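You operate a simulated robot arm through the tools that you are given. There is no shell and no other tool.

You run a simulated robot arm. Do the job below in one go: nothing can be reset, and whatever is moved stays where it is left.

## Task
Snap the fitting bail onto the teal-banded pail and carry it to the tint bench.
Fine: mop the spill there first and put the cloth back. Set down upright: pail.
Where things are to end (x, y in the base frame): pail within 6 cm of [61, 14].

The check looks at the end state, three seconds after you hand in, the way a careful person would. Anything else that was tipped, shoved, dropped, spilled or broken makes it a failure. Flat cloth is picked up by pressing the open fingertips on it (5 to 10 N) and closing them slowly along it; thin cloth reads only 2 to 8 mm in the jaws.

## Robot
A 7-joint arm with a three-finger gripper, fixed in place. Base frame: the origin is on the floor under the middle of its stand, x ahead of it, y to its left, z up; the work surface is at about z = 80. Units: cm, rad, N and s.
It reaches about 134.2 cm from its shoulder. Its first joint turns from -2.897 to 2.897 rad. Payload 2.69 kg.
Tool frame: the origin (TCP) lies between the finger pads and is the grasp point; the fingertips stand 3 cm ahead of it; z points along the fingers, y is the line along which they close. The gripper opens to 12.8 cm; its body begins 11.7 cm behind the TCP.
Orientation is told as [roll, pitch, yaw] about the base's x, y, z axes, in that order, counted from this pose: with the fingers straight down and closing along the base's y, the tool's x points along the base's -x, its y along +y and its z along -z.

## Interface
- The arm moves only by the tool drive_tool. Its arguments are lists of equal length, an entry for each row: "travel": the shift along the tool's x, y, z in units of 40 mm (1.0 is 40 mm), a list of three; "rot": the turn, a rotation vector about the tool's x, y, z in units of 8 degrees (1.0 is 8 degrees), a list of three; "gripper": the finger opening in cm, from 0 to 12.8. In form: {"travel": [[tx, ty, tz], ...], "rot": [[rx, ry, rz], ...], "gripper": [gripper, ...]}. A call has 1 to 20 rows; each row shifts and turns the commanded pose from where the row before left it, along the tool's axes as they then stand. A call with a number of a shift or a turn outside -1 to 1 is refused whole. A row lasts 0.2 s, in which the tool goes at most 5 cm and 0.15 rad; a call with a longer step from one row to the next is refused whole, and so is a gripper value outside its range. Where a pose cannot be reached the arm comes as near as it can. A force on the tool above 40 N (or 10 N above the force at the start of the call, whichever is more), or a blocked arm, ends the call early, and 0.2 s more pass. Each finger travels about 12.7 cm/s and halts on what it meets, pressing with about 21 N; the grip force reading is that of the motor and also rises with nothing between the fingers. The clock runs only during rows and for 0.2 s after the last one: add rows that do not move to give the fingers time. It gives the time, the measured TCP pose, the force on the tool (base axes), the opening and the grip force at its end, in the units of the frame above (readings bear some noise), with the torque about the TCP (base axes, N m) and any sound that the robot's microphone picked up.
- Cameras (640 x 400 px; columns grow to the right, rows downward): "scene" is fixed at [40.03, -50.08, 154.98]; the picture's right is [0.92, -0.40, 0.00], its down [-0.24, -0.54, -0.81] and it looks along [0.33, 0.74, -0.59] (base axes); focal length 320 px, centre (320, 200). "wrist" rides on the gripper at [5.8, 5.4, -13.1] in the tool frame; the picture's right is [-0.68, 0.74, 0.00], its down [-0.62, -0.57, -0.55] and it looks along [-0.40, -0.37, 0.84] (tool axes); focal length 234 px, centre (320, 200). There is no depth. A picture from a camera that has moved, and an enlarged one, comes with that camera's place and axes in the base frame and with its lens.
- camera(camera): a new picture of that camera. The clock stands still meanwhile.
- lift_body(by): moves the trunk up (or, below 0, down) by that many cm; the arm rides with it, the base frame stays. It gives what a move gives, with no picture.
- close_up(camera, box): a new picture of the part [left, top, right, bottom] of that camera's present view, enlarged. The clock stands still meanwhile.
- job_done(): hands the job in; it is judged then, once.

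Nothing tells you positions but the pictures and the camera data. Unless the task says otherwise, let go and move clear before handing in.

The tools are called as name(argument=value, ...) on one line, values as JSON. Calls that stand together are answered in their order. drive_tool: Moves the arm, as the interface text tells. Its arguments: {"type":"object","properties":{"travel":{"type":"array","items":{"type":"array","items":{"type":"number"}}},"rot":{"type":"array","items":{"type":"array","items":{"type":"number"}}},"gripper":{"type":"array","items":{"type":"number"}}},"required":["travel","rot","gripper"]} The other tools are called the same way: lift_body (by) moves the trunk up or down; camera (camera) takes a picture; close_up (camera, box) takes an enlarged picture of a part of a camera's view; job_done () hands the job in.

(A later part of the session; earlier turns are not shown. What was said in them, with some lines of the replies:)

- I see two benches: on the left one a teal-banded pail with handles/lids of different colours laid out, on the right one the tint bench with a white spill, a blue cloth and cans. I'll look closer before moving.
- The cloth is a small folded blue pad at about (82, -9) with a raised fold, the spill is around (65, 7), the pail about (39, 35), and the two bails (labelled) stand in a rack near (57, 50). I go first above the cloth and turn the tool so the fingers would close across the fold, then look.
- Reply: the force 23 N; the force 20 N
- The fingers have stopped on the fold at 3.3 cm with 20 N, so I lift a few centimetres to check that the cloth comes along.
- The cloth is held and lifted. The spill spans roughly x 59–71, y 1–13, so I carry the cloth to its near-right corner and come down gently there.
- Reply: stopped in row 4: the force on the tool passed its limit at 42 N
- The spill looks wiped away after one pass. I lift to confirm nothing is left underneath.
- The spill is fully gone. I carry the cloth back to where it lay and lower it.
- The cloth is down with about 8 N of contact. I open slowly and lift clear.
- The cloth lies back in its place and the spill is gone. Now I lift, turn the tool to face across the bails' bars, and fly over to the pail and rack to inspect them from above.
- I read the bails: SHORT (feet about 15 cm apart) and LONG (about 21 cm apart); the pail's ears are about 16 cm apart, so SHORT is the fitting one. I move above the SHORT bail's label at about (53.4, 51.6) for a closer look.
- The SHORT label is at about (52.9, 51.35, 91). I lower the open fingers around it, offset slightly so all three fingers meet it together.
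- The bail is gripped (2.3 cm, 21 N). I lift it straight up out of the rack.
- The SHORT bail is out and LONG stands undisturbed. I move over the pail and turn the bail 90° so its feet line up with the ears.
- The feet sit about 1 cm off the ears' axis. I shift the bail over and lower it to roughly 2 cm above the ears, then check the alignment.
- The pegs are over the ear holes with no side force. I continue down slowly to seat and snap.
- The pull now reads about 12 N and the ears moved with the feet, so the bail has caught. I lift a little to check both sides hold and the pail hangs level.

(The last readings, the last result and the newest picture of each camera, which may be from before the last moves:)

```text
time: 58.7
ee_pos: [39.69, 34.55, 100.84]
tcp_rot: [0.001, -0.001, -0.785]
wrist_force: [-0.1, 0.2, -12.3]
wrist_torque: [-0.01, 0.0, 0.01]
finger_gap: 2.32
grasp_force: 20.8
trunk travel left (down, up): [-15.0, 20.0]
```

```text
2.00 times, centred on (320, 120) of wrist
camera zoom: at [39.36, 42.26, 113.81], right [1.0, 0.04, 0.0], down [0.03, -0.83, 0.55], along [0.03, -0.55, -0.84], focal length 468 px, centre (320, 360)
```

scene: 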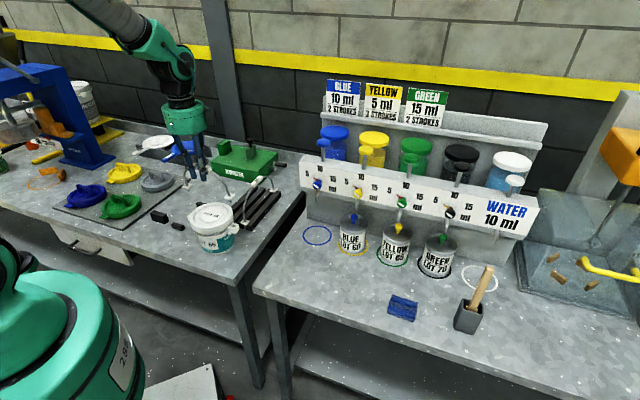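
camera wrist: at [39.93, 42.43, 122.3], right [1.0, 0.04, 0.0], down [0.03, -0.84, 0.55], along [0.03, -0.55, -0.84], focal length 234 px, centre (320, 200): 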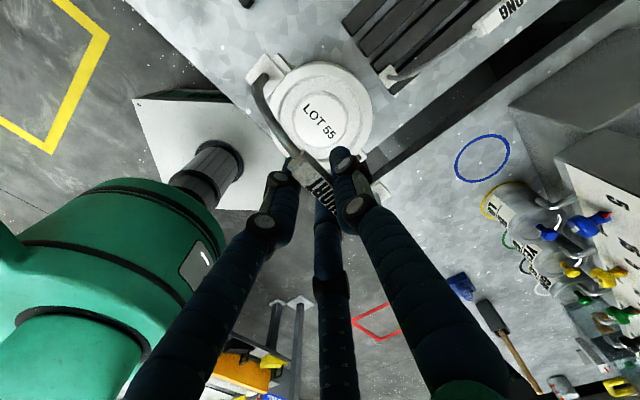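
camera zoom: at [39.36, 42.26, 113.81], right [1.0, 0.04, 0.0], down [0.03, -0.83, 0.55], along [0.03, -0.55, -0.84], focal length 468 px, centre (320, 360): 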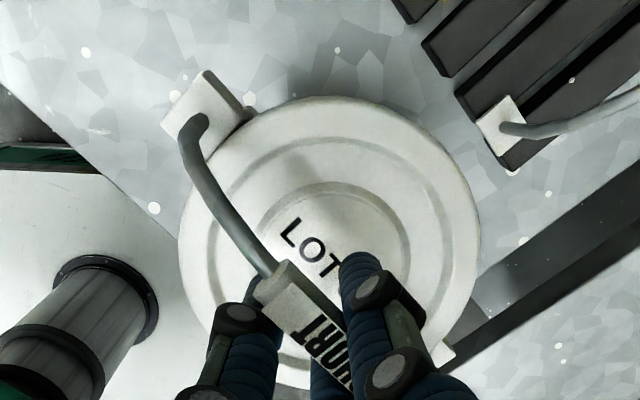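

The pail hangs freely from the bail (12 N) and level. I raise it clear and carry it smoothly along to the tint bench.

drive_tool(travel=[[0, 0, -0.15], [0, 0, -0.25], [0, 0, -0.4], [0, 0, -0.4], [0, 0, -0.4], [0, 0, -0.4], [0, 0, -0.2], [0, 0, -0.1], [0, 0, 0], [0, 0, 0]], rot=[[0, 0, 0], [0, 0, 0], [0, 0, 0], [0, 0, 0], [0, 0, 0], [0, 0, 0], [0, 0, 0], [0, 0, 0], [0, 0, 0], [0, 0, 0]], gripper=[1.2, 1.2, 1.2, 1.2, 1.2, 1.2, 1.2, 1.2, 1.2, 1.2])

close_up(camera="scene", box=[160, 120, 280, 240])

```text
time: 60.9
ee_pos: [39.62, 34.51, 109.85]
tcp_rot: [0.002, -0.003, -0.786]
wrist_force: [-0.2, -0.4, -12.3]
wrist_torque: [-0.01, 0.03, 0.05]
finger_gap: 2.31
grasp_force: 20.5
trunk travel left (down, up): [-15.0, 20.0]
```

```text
3.33 times, centred on (220, 180) of scene
camera zoom: at [40.03, -50.08, 154.98], right [0.92, -0.4, 0.0], down [-0.24, -0.54, -0.81], along [0.33, 0.74, -0.59], focal length 1065 px, centre (653, 267)
```

zoom: 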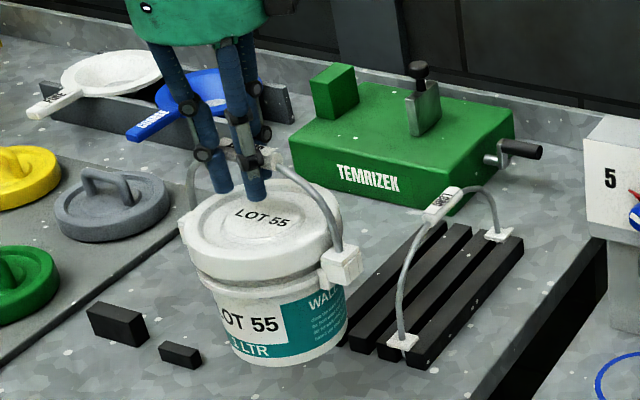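

drive_tool(travel=[[-0.2, 0, 0], [-0.4, -0.005, 0], [-0.6, -0.005, 0], [-0.6, -0.005, 0], [-0.6, -0.005, 0], [-0.6, -0.005, 0], [-0.6, -0.005, 0], [-0.6, -0.005, 0], [-0.6, -0.005, 0], [-0.6, -0.005, 0], [-0.6, -0.005, 0], [-0.6, -0.005, 0], [-0.4, -0.005, 0], [-0.29, 0, 0], [0, 0, 0], [0, 0, 0], [0, 0, 0]], rot=[[0, 0, 0], [0, 0, 0], [0, 0, 0], [0, 0, 0], [0, 0, 0], [0, 0, 0], [0, 0, 0], [0, 0, 0], [0, 0, 0], [0, 0, 0], [0, 0, 0], [0, 0, 0], [0, 0, 0], [0, 0, 0], [0, 0, 0], [0, 0, 0], [0, 0, 0]], gripper=[1.2, 1.2, 1.2, 1.2, 1.2, 1.2, 1.2, 1.2, 1.2, 1.2, 1.2, 1.2, 1.2, 1.2, 1.2, 1.2, 1.2])

camera(camera="scene")

close_up(camera="scene", box=[240, 140, 380, 300])

```text
time: 64.5
ee_pos: [60.11, 13.75, 109.93]
tcp_rot: [0.001, -0.002, -0.786]
wrist_force: [-0.2, 0.3, -11.9]
wrist_torque: [0.01, 0.07, -0.01]
finger_gap: 2.33
grasp_force: 21.3
trunk travel left (down, up): [-15.0, 20.0]
```

```text
taken
```

scene: 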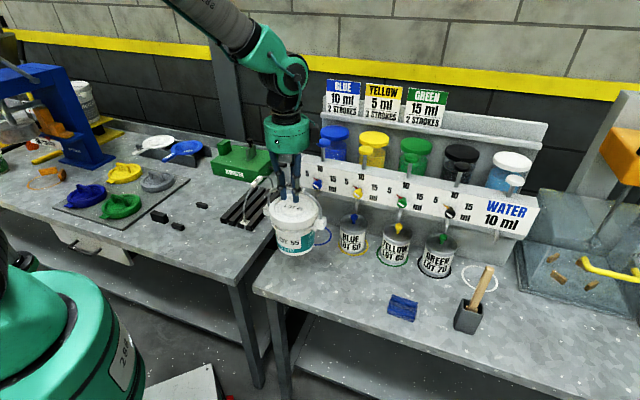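

```text
2.50 times, centred on (310, 220) of scene
camera zoom: at [40.03, -50.08, 154.98], right [0.92, -0.4, 0.0], down [-0.24, -0.54, -0.81], along [0.33, 0.74, -0.59], focal length 799 px, centre (345, 150)
```

zoom: 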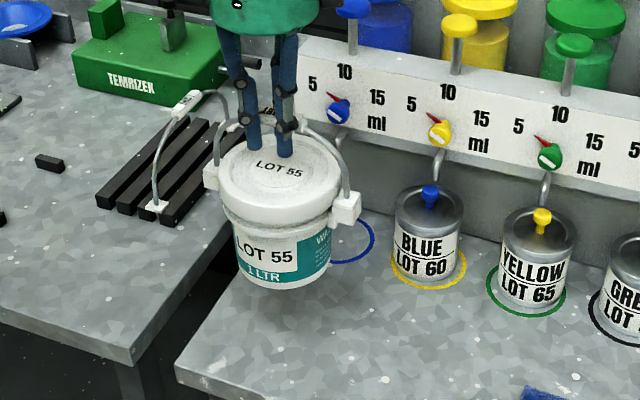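

drive_tool(travel=[[0, 0, 0.2], [0, 0, 0.4], [0, 0, 0.4], [0, 0, 0.4], [0, 0, 0.4], [0, 0, 0.3], [0, 0, 0.2], [0, 0, 0.1], [0, 0, 0], [0, 0, 0]], rot=[[0, 0, 0], [0, 0, 0], [0, 0, 0], [0, 0, 0], [0, 0, 0], [0, 0, 0], [0, 0, 0], [0, 0, 0], [0, 0, 0], [0, 0, 0]], gripper=[1.2, 1.2, 1.2, 1.2, 1.2, 1.2, 1.2, 1.2, 1.2, 1.2])

close_up(camera="scene", box=[240, 180, 380, 300])

camera(camera="wrist")

```text
time: 66.7
ee_pos: [60.13, 13.57, 100.48]
tcp_rot: [0.004, -0.001, -0.786]
wrist_force: [0.5, 1.1, -12.6]
wrist_torque: [-0.03, 0.07, -0.02]
finger_gap: 2.33
grasp_force: 20.9
trunk travel left (down, up): [-15.0, 20.0]
```

```text
3.33 times, centred on (310, 240) of scene
camera zoom: at [40.03, -50.08, 154.98], right [0.92, -0.4, 0.0], down [-0.24, -0.54, -0.81], along [0.33, 0.74, -0.59], focal length 1065 px, centre (353, 67)
```

zoom: 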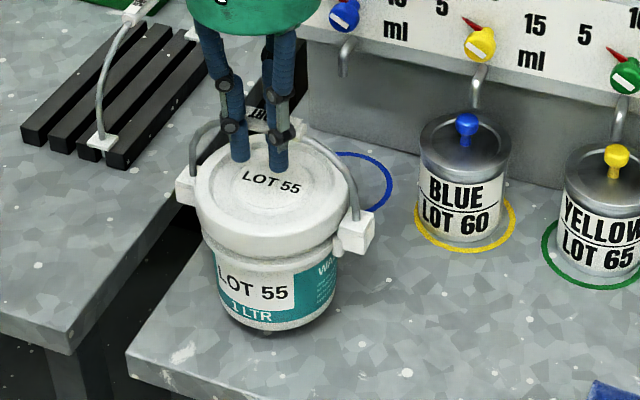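

```text
taken
camera wrist: at [59.78, 21.38, 113.56], right [1.0, 0.04, 0.0], down [0.04, -0.84, 0.55], along [0.03, -0.55, -0.84], focal length 234 px, centre (320, 200)
```

wrist: 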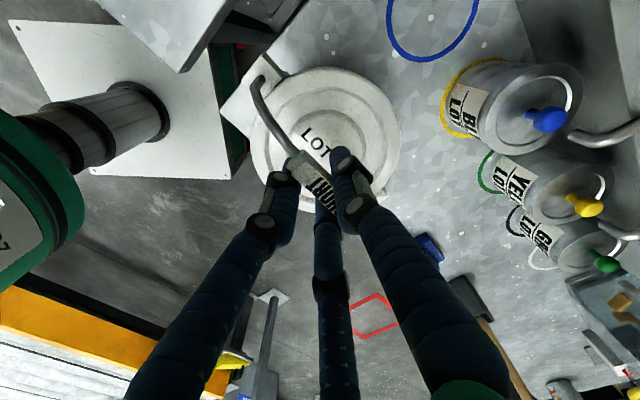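

drive_tool(travel=[[0, 0, 0.06], [0, 0, 0.06], [0, 0, 0.06], [0, 0, 0.05], [0, 0, 0.05], [0, 0, 0], [0, 0, 0]], rot=[[0, 0, 0], [0, 0, 0], [0, 0, 0], [0, 0, 0], [0, 0, 0], [0, 0, 0], [0, 0, 0]], gripper=[1.2, 1.2, 1.2, 1.2, 1.2, 1.2, 1.2])

```text
time: 68.3
ee_pos: [60.04, 13.74, 99.26]
tcp_rot: [0.001, 0.0, -0.783]
wrist_force: [-0.2, 0.4, -12.4]
wrist_torque: [-0.03, 0.04, 0.02]
finger_gap: 2.35
grasp_force: 21.3
trunk travel left (down, up): [-15.0, 20.0]
```

drive_tool(travel=[[0, 0, 0.03], [0, 0, 0.03], [0, 0, 0.03], [0, 0, 0], [0, 0, 0]], rot=[[0, 0, 0], [0, 0, 0], [0, 0, 0], [0, 0, 0], [0, 0, 0]], gripper=[1.2, 1.2, 1.2, 1.2, 1.2])

close_up(camera="scene", box=[240, 180, 380, 300])

```text
time: 69.5
ee_pos: [60.09, 13.68, 98.91]
tcp_rot: [0.001, -0.002, -0.786]
wrist_force: [0.6, 0.1, -12.1]
wrist_torque: [-0.02, 0.05, 0.01]
finger_gap: 2.34
grasp_force: 21.1
trunk travel left (down, up): [-15.0, 20.0]
```

```text
3.33 times, centred on (310, 240) of scene
camera zoom: at [40.03, -50.08, 154.98], right [0.92, -0.4, 0.0], down [-0.24, -0.54, -0.81], along [0.33, 0.74, -0.59], focal length 1065 px, centre (353, 67)
```

zoom: 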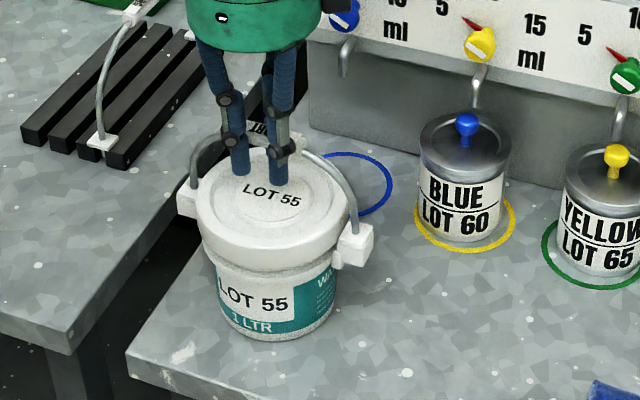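

drive_tool(travel=[[0, 0, 0.03], [0, 0, 0.03], [0, 0, 0.02], [0, 0, 0], [0, 0, 0]], rot=[[0, 0, 0], [0, 0, 0], [0, 0, 0], [0, 0, 0], [0, 0, 0]], gripper=[1.2, 1.2, 1.2, 1.2, 1.2])

```text
time: 70.7
ee_pos: [59.98, 13.72, 98.66]
tcp_rot: [0.004, -0.004, -0.785]
wrist_force: [-8.4, -3.7, 21.3]
wrist_torque: [0.01, -0.11, 0.04]
finger_gap: 2.43
grasp_force: 20.4
trunk travel left (down, up): [-15.0, 20.0]
```

drive_tool(travel=[[0, 0, -0.03], [0, 0, 0], [0, 0, 0]], rot=[[0, 0, 0], [0, 0, 0], [0, 0, 0]], gripper=[1.2, 1.2, 1.2])

close_up(camera="scene", box=[260, 190, 360, 290])

```text
time: 71.5
ee_pos: [60.06, 13.62, 98.75]
tcp_rot: [-0.001, -0.001, -0.785]
wrist_force: [-3.7, 0.6, 0.0]
wrist_torque: [0.2, 0.01, 0.07]
finger_gap: 2.49
grasp_force: 20.9
trunk travel left (down, up): [-15.0, 20.0]
```

```text
4.00 times, centred on (310, 240) of scene
camera zoom: at [40.03, -50.08, 154.98], right [0.92, -0.4, 0.0], down [-0.24, -0.54, -0.81], along [0.33, 0.74, -0.59], focal length 1278 px, centre (360, 40)
```

zoom: 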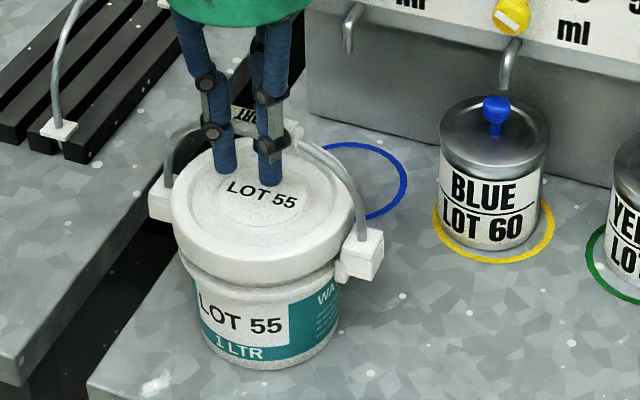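

The pail stands on the bench with no load left on the arm. I open the fingers and rise straight up.

drive_tool(travel=[[0, 0, 0], [0, 0, 0], [0, 0, 0], [0, 0, 0], [0, 0, 0], [0, 0, 0], [0, 0, 0], [0, 0, 0]], rot=[[0, 0, 0], [0, 0, 0], [0, 0, 0], [0, 0, 0], [0, 0, 0], [0, 0, 0], [0, 0, 0], [0, 0, 0]], gripper=[2.6, 3.2, 3.8, 4.4, 5.0, 5.6, 6.0, 6.0])

close_up(camera="scene", box=[260, 190, 360, 290])

close_up(camera="wrist", box=[220, 20, 420, 220])

```text
time: 73.3
ee_pos: [60.04, 13.69, 98.77]
tcp_rot: [0.002, -0.001, -0.785]
wrist_force: [1.5, 0.3, 0.1]
wrist_torque: [0.01, 0.0, 0.01]
finger_gap: 6.0
grasp_force: 0.0
trunk travel left (down, up): [-15.0, 20.0]
```

```text
4.00 times, centred on (310, 240) of scene
camera zoom: at [40.03, -50.08, 154.98], right [0.92, -0.4, 0.0], down [-0.24, -0.54, -0.81], along [0.33, 0.74, -0.59], focal length 1278 px, centre (360, 40)
```

zoom: 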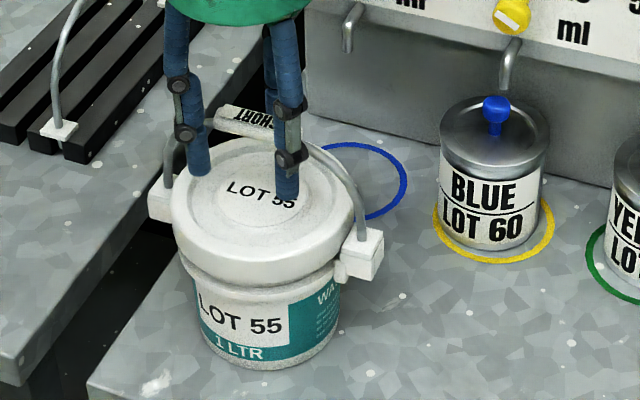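

```text
2.00 times, centred on (320, 120) of wrist
camera zoom: at [59.8, 21.49, 111.81], right [1.0, 0.04, 0.0], down [0.03, -0.84, 0.55], along [0.03, -0.55, -0.84], focal length 468 px, centre (320, 360)
```

zoom: 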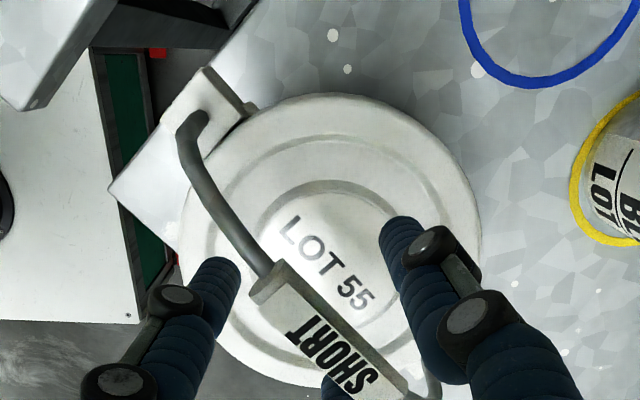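

drive_tool(travel=[[0, 0, 0], [0, 0, -0.15], [0, 0, -0.25], [0, 0, -0.4], [0, 0, -0.6], [0, 0, -0.7], [0, 0, -0.7], [0, 0, -0.7], [0, 0, -0.7], [0, 0, 0]], rot=[[0, 0, 0], [0, 0, 0], [0, 0, 0], [0, 0, 0], [0, 0, 0], [0, 0, 0], [0, 0, 0], [0, 0, 0], [0, 0, 0], [0, 0, 0]], gripper=[7, 7, 7, 7, 7, 7, 7, 7, 7, 7])

camera(camera="scene")

close_up(camera="scene", box=[250, 180, 450, 330])

camera(camera="wrist")

```text
time: 75.5
ee_pos: [59.89, 13.68, 115.48]
tcp_rot: [0.003, -0.002, -0.785]
wrist_force: [-1.1, 0.1, 0.2]
wrist_torque: [-0.01, -0.02, -0.04]
finger_gap: 6.98
grasp_force: 0.0
trunk travel left (down, up): [-15.0, 20.0]
```

```text
taken
```

scene: 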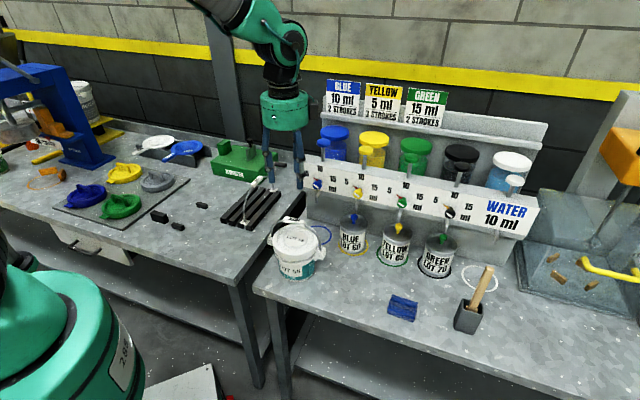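

```text
2.67 times, centred on (350, 255) of scene
camera zoom: at [40.03, -50.08, 154.98], right [0.92, -0.4, 0.0], down [-0.24, -0.54, -0.81], along [0.33, 0.74, -0.59], focal length 852 px, centre (240, 53)
```

zoom: 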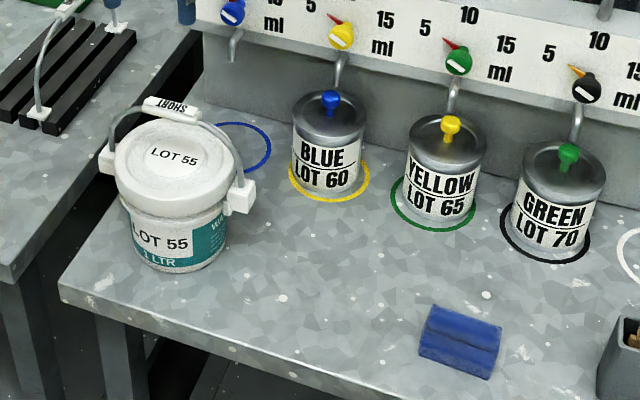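

```text
taken
camera wrist: at [59.58, 21.34, 128.52], right [1.0, 0.04, 0.0], down [0.03, -0.84, 0.55], along [0.03, -0.55, -0.84], focal length 234 px, centre (320, 200)
```

wrist: 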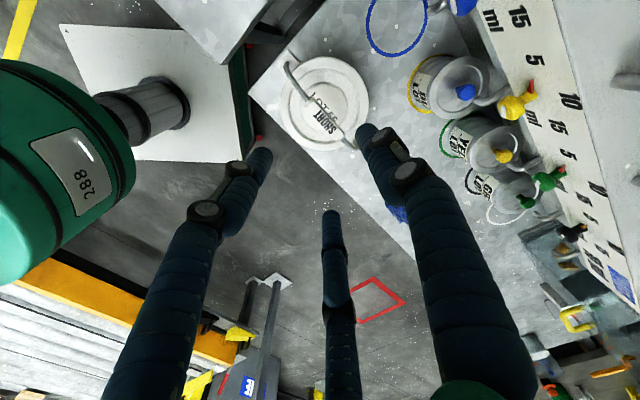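

close_up(camera="scene", box=[265, 205, 335, 285])

close_up(camera="wrist", box=[260, 30, 400, 170])

close_up(camera="scene", box=[0, 80, 320, 280])

```text
5.00 times, centred on (300, 245) of scene
camera zoom: at [40.03, -50.08, 154.98], right [0.92, -0.4, 0.0], down [-0.24, -0.54, -0.81], along [0.33, 0.74, -0.59], focal length 1598 px, centre (420, -25)
```

zoom: 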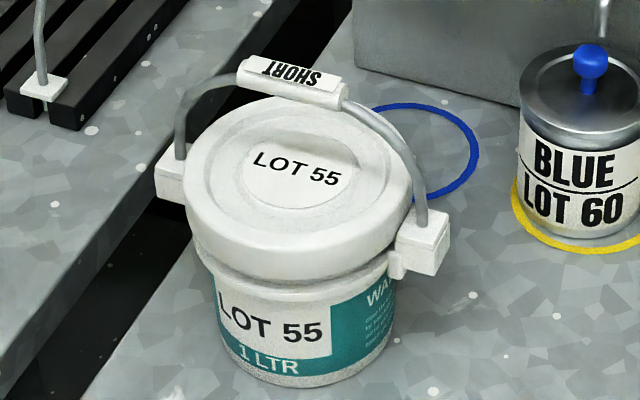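

```text
2.86 times, centred on (330, 100) of wrist
camera zoom: at [59.58, 21.34, 128.52], right [1.0, 0.04, 0.0], down [0.03, -0.84, 0.55], along [0.03, -0.55, -0.84], focal length 669 px, centre (291, 486)
```

zoom: 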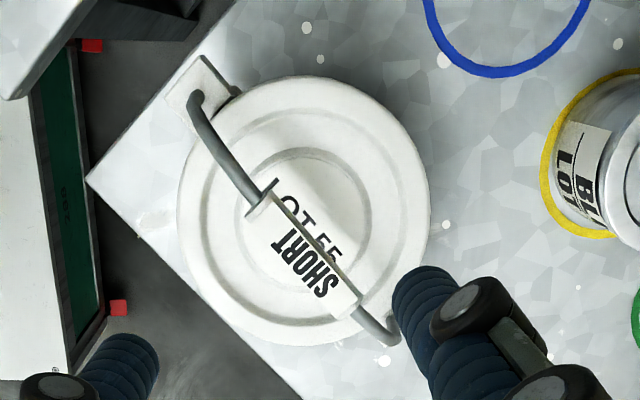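

```text
2.00 times, centred on (160, 180) of scene
camera zoom: at [40.03, -50.08, 154.98], right [0.92, -0.4, 0.0], down [-0.24, -0.54, -0.81], along [0.33, 0.74, -0.59], focal length 639 px, centre (640, 240)
```

zoom: 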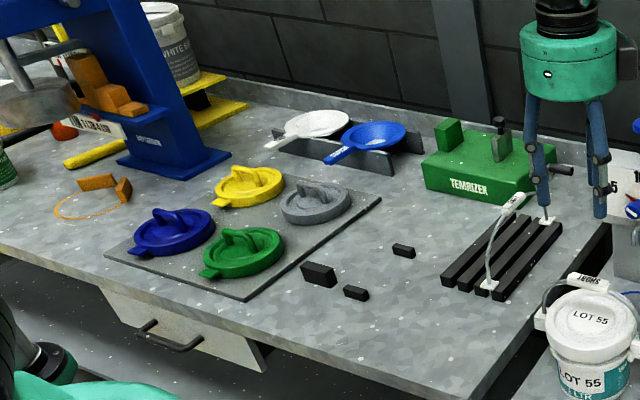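

The pail stands upright at about (60.7, 14.2) with the SHORT bail seated in both ears. The spill is gone, the cloth is back where it lay, LONG and everything else are undisturbed, and the arm is clear. I hand the job in.

job_done()

```text
The job is handed in.
```

The pail is on the tint bench at about (60.7, 14.2), standing upright with the bail on, and I've handed the job in. That is well within 6 cm of [61, 14].

- **Spill and cloth:** One pass with the blue cloth cleared the spill, and I saw none left when I lifted the cloth. I put the cloth back within a few millimetres of where it lay.
- **Bail:** I used the one marked SHORT, because its feet are about 15 cm apart, the same as the pail's ears. LONG measured about 21 cm, so I left it in the rack. I heard no click when pressing it on, but both feet are seated and the bail carried the pail's full weight (about 12 N) to the bench.
- **Setting down:** The pail touched the bench at about 21 N before I eased off, and it stayed level when I let go.

In the last pictures nothing else had moved, and the arm is clear of the pail.
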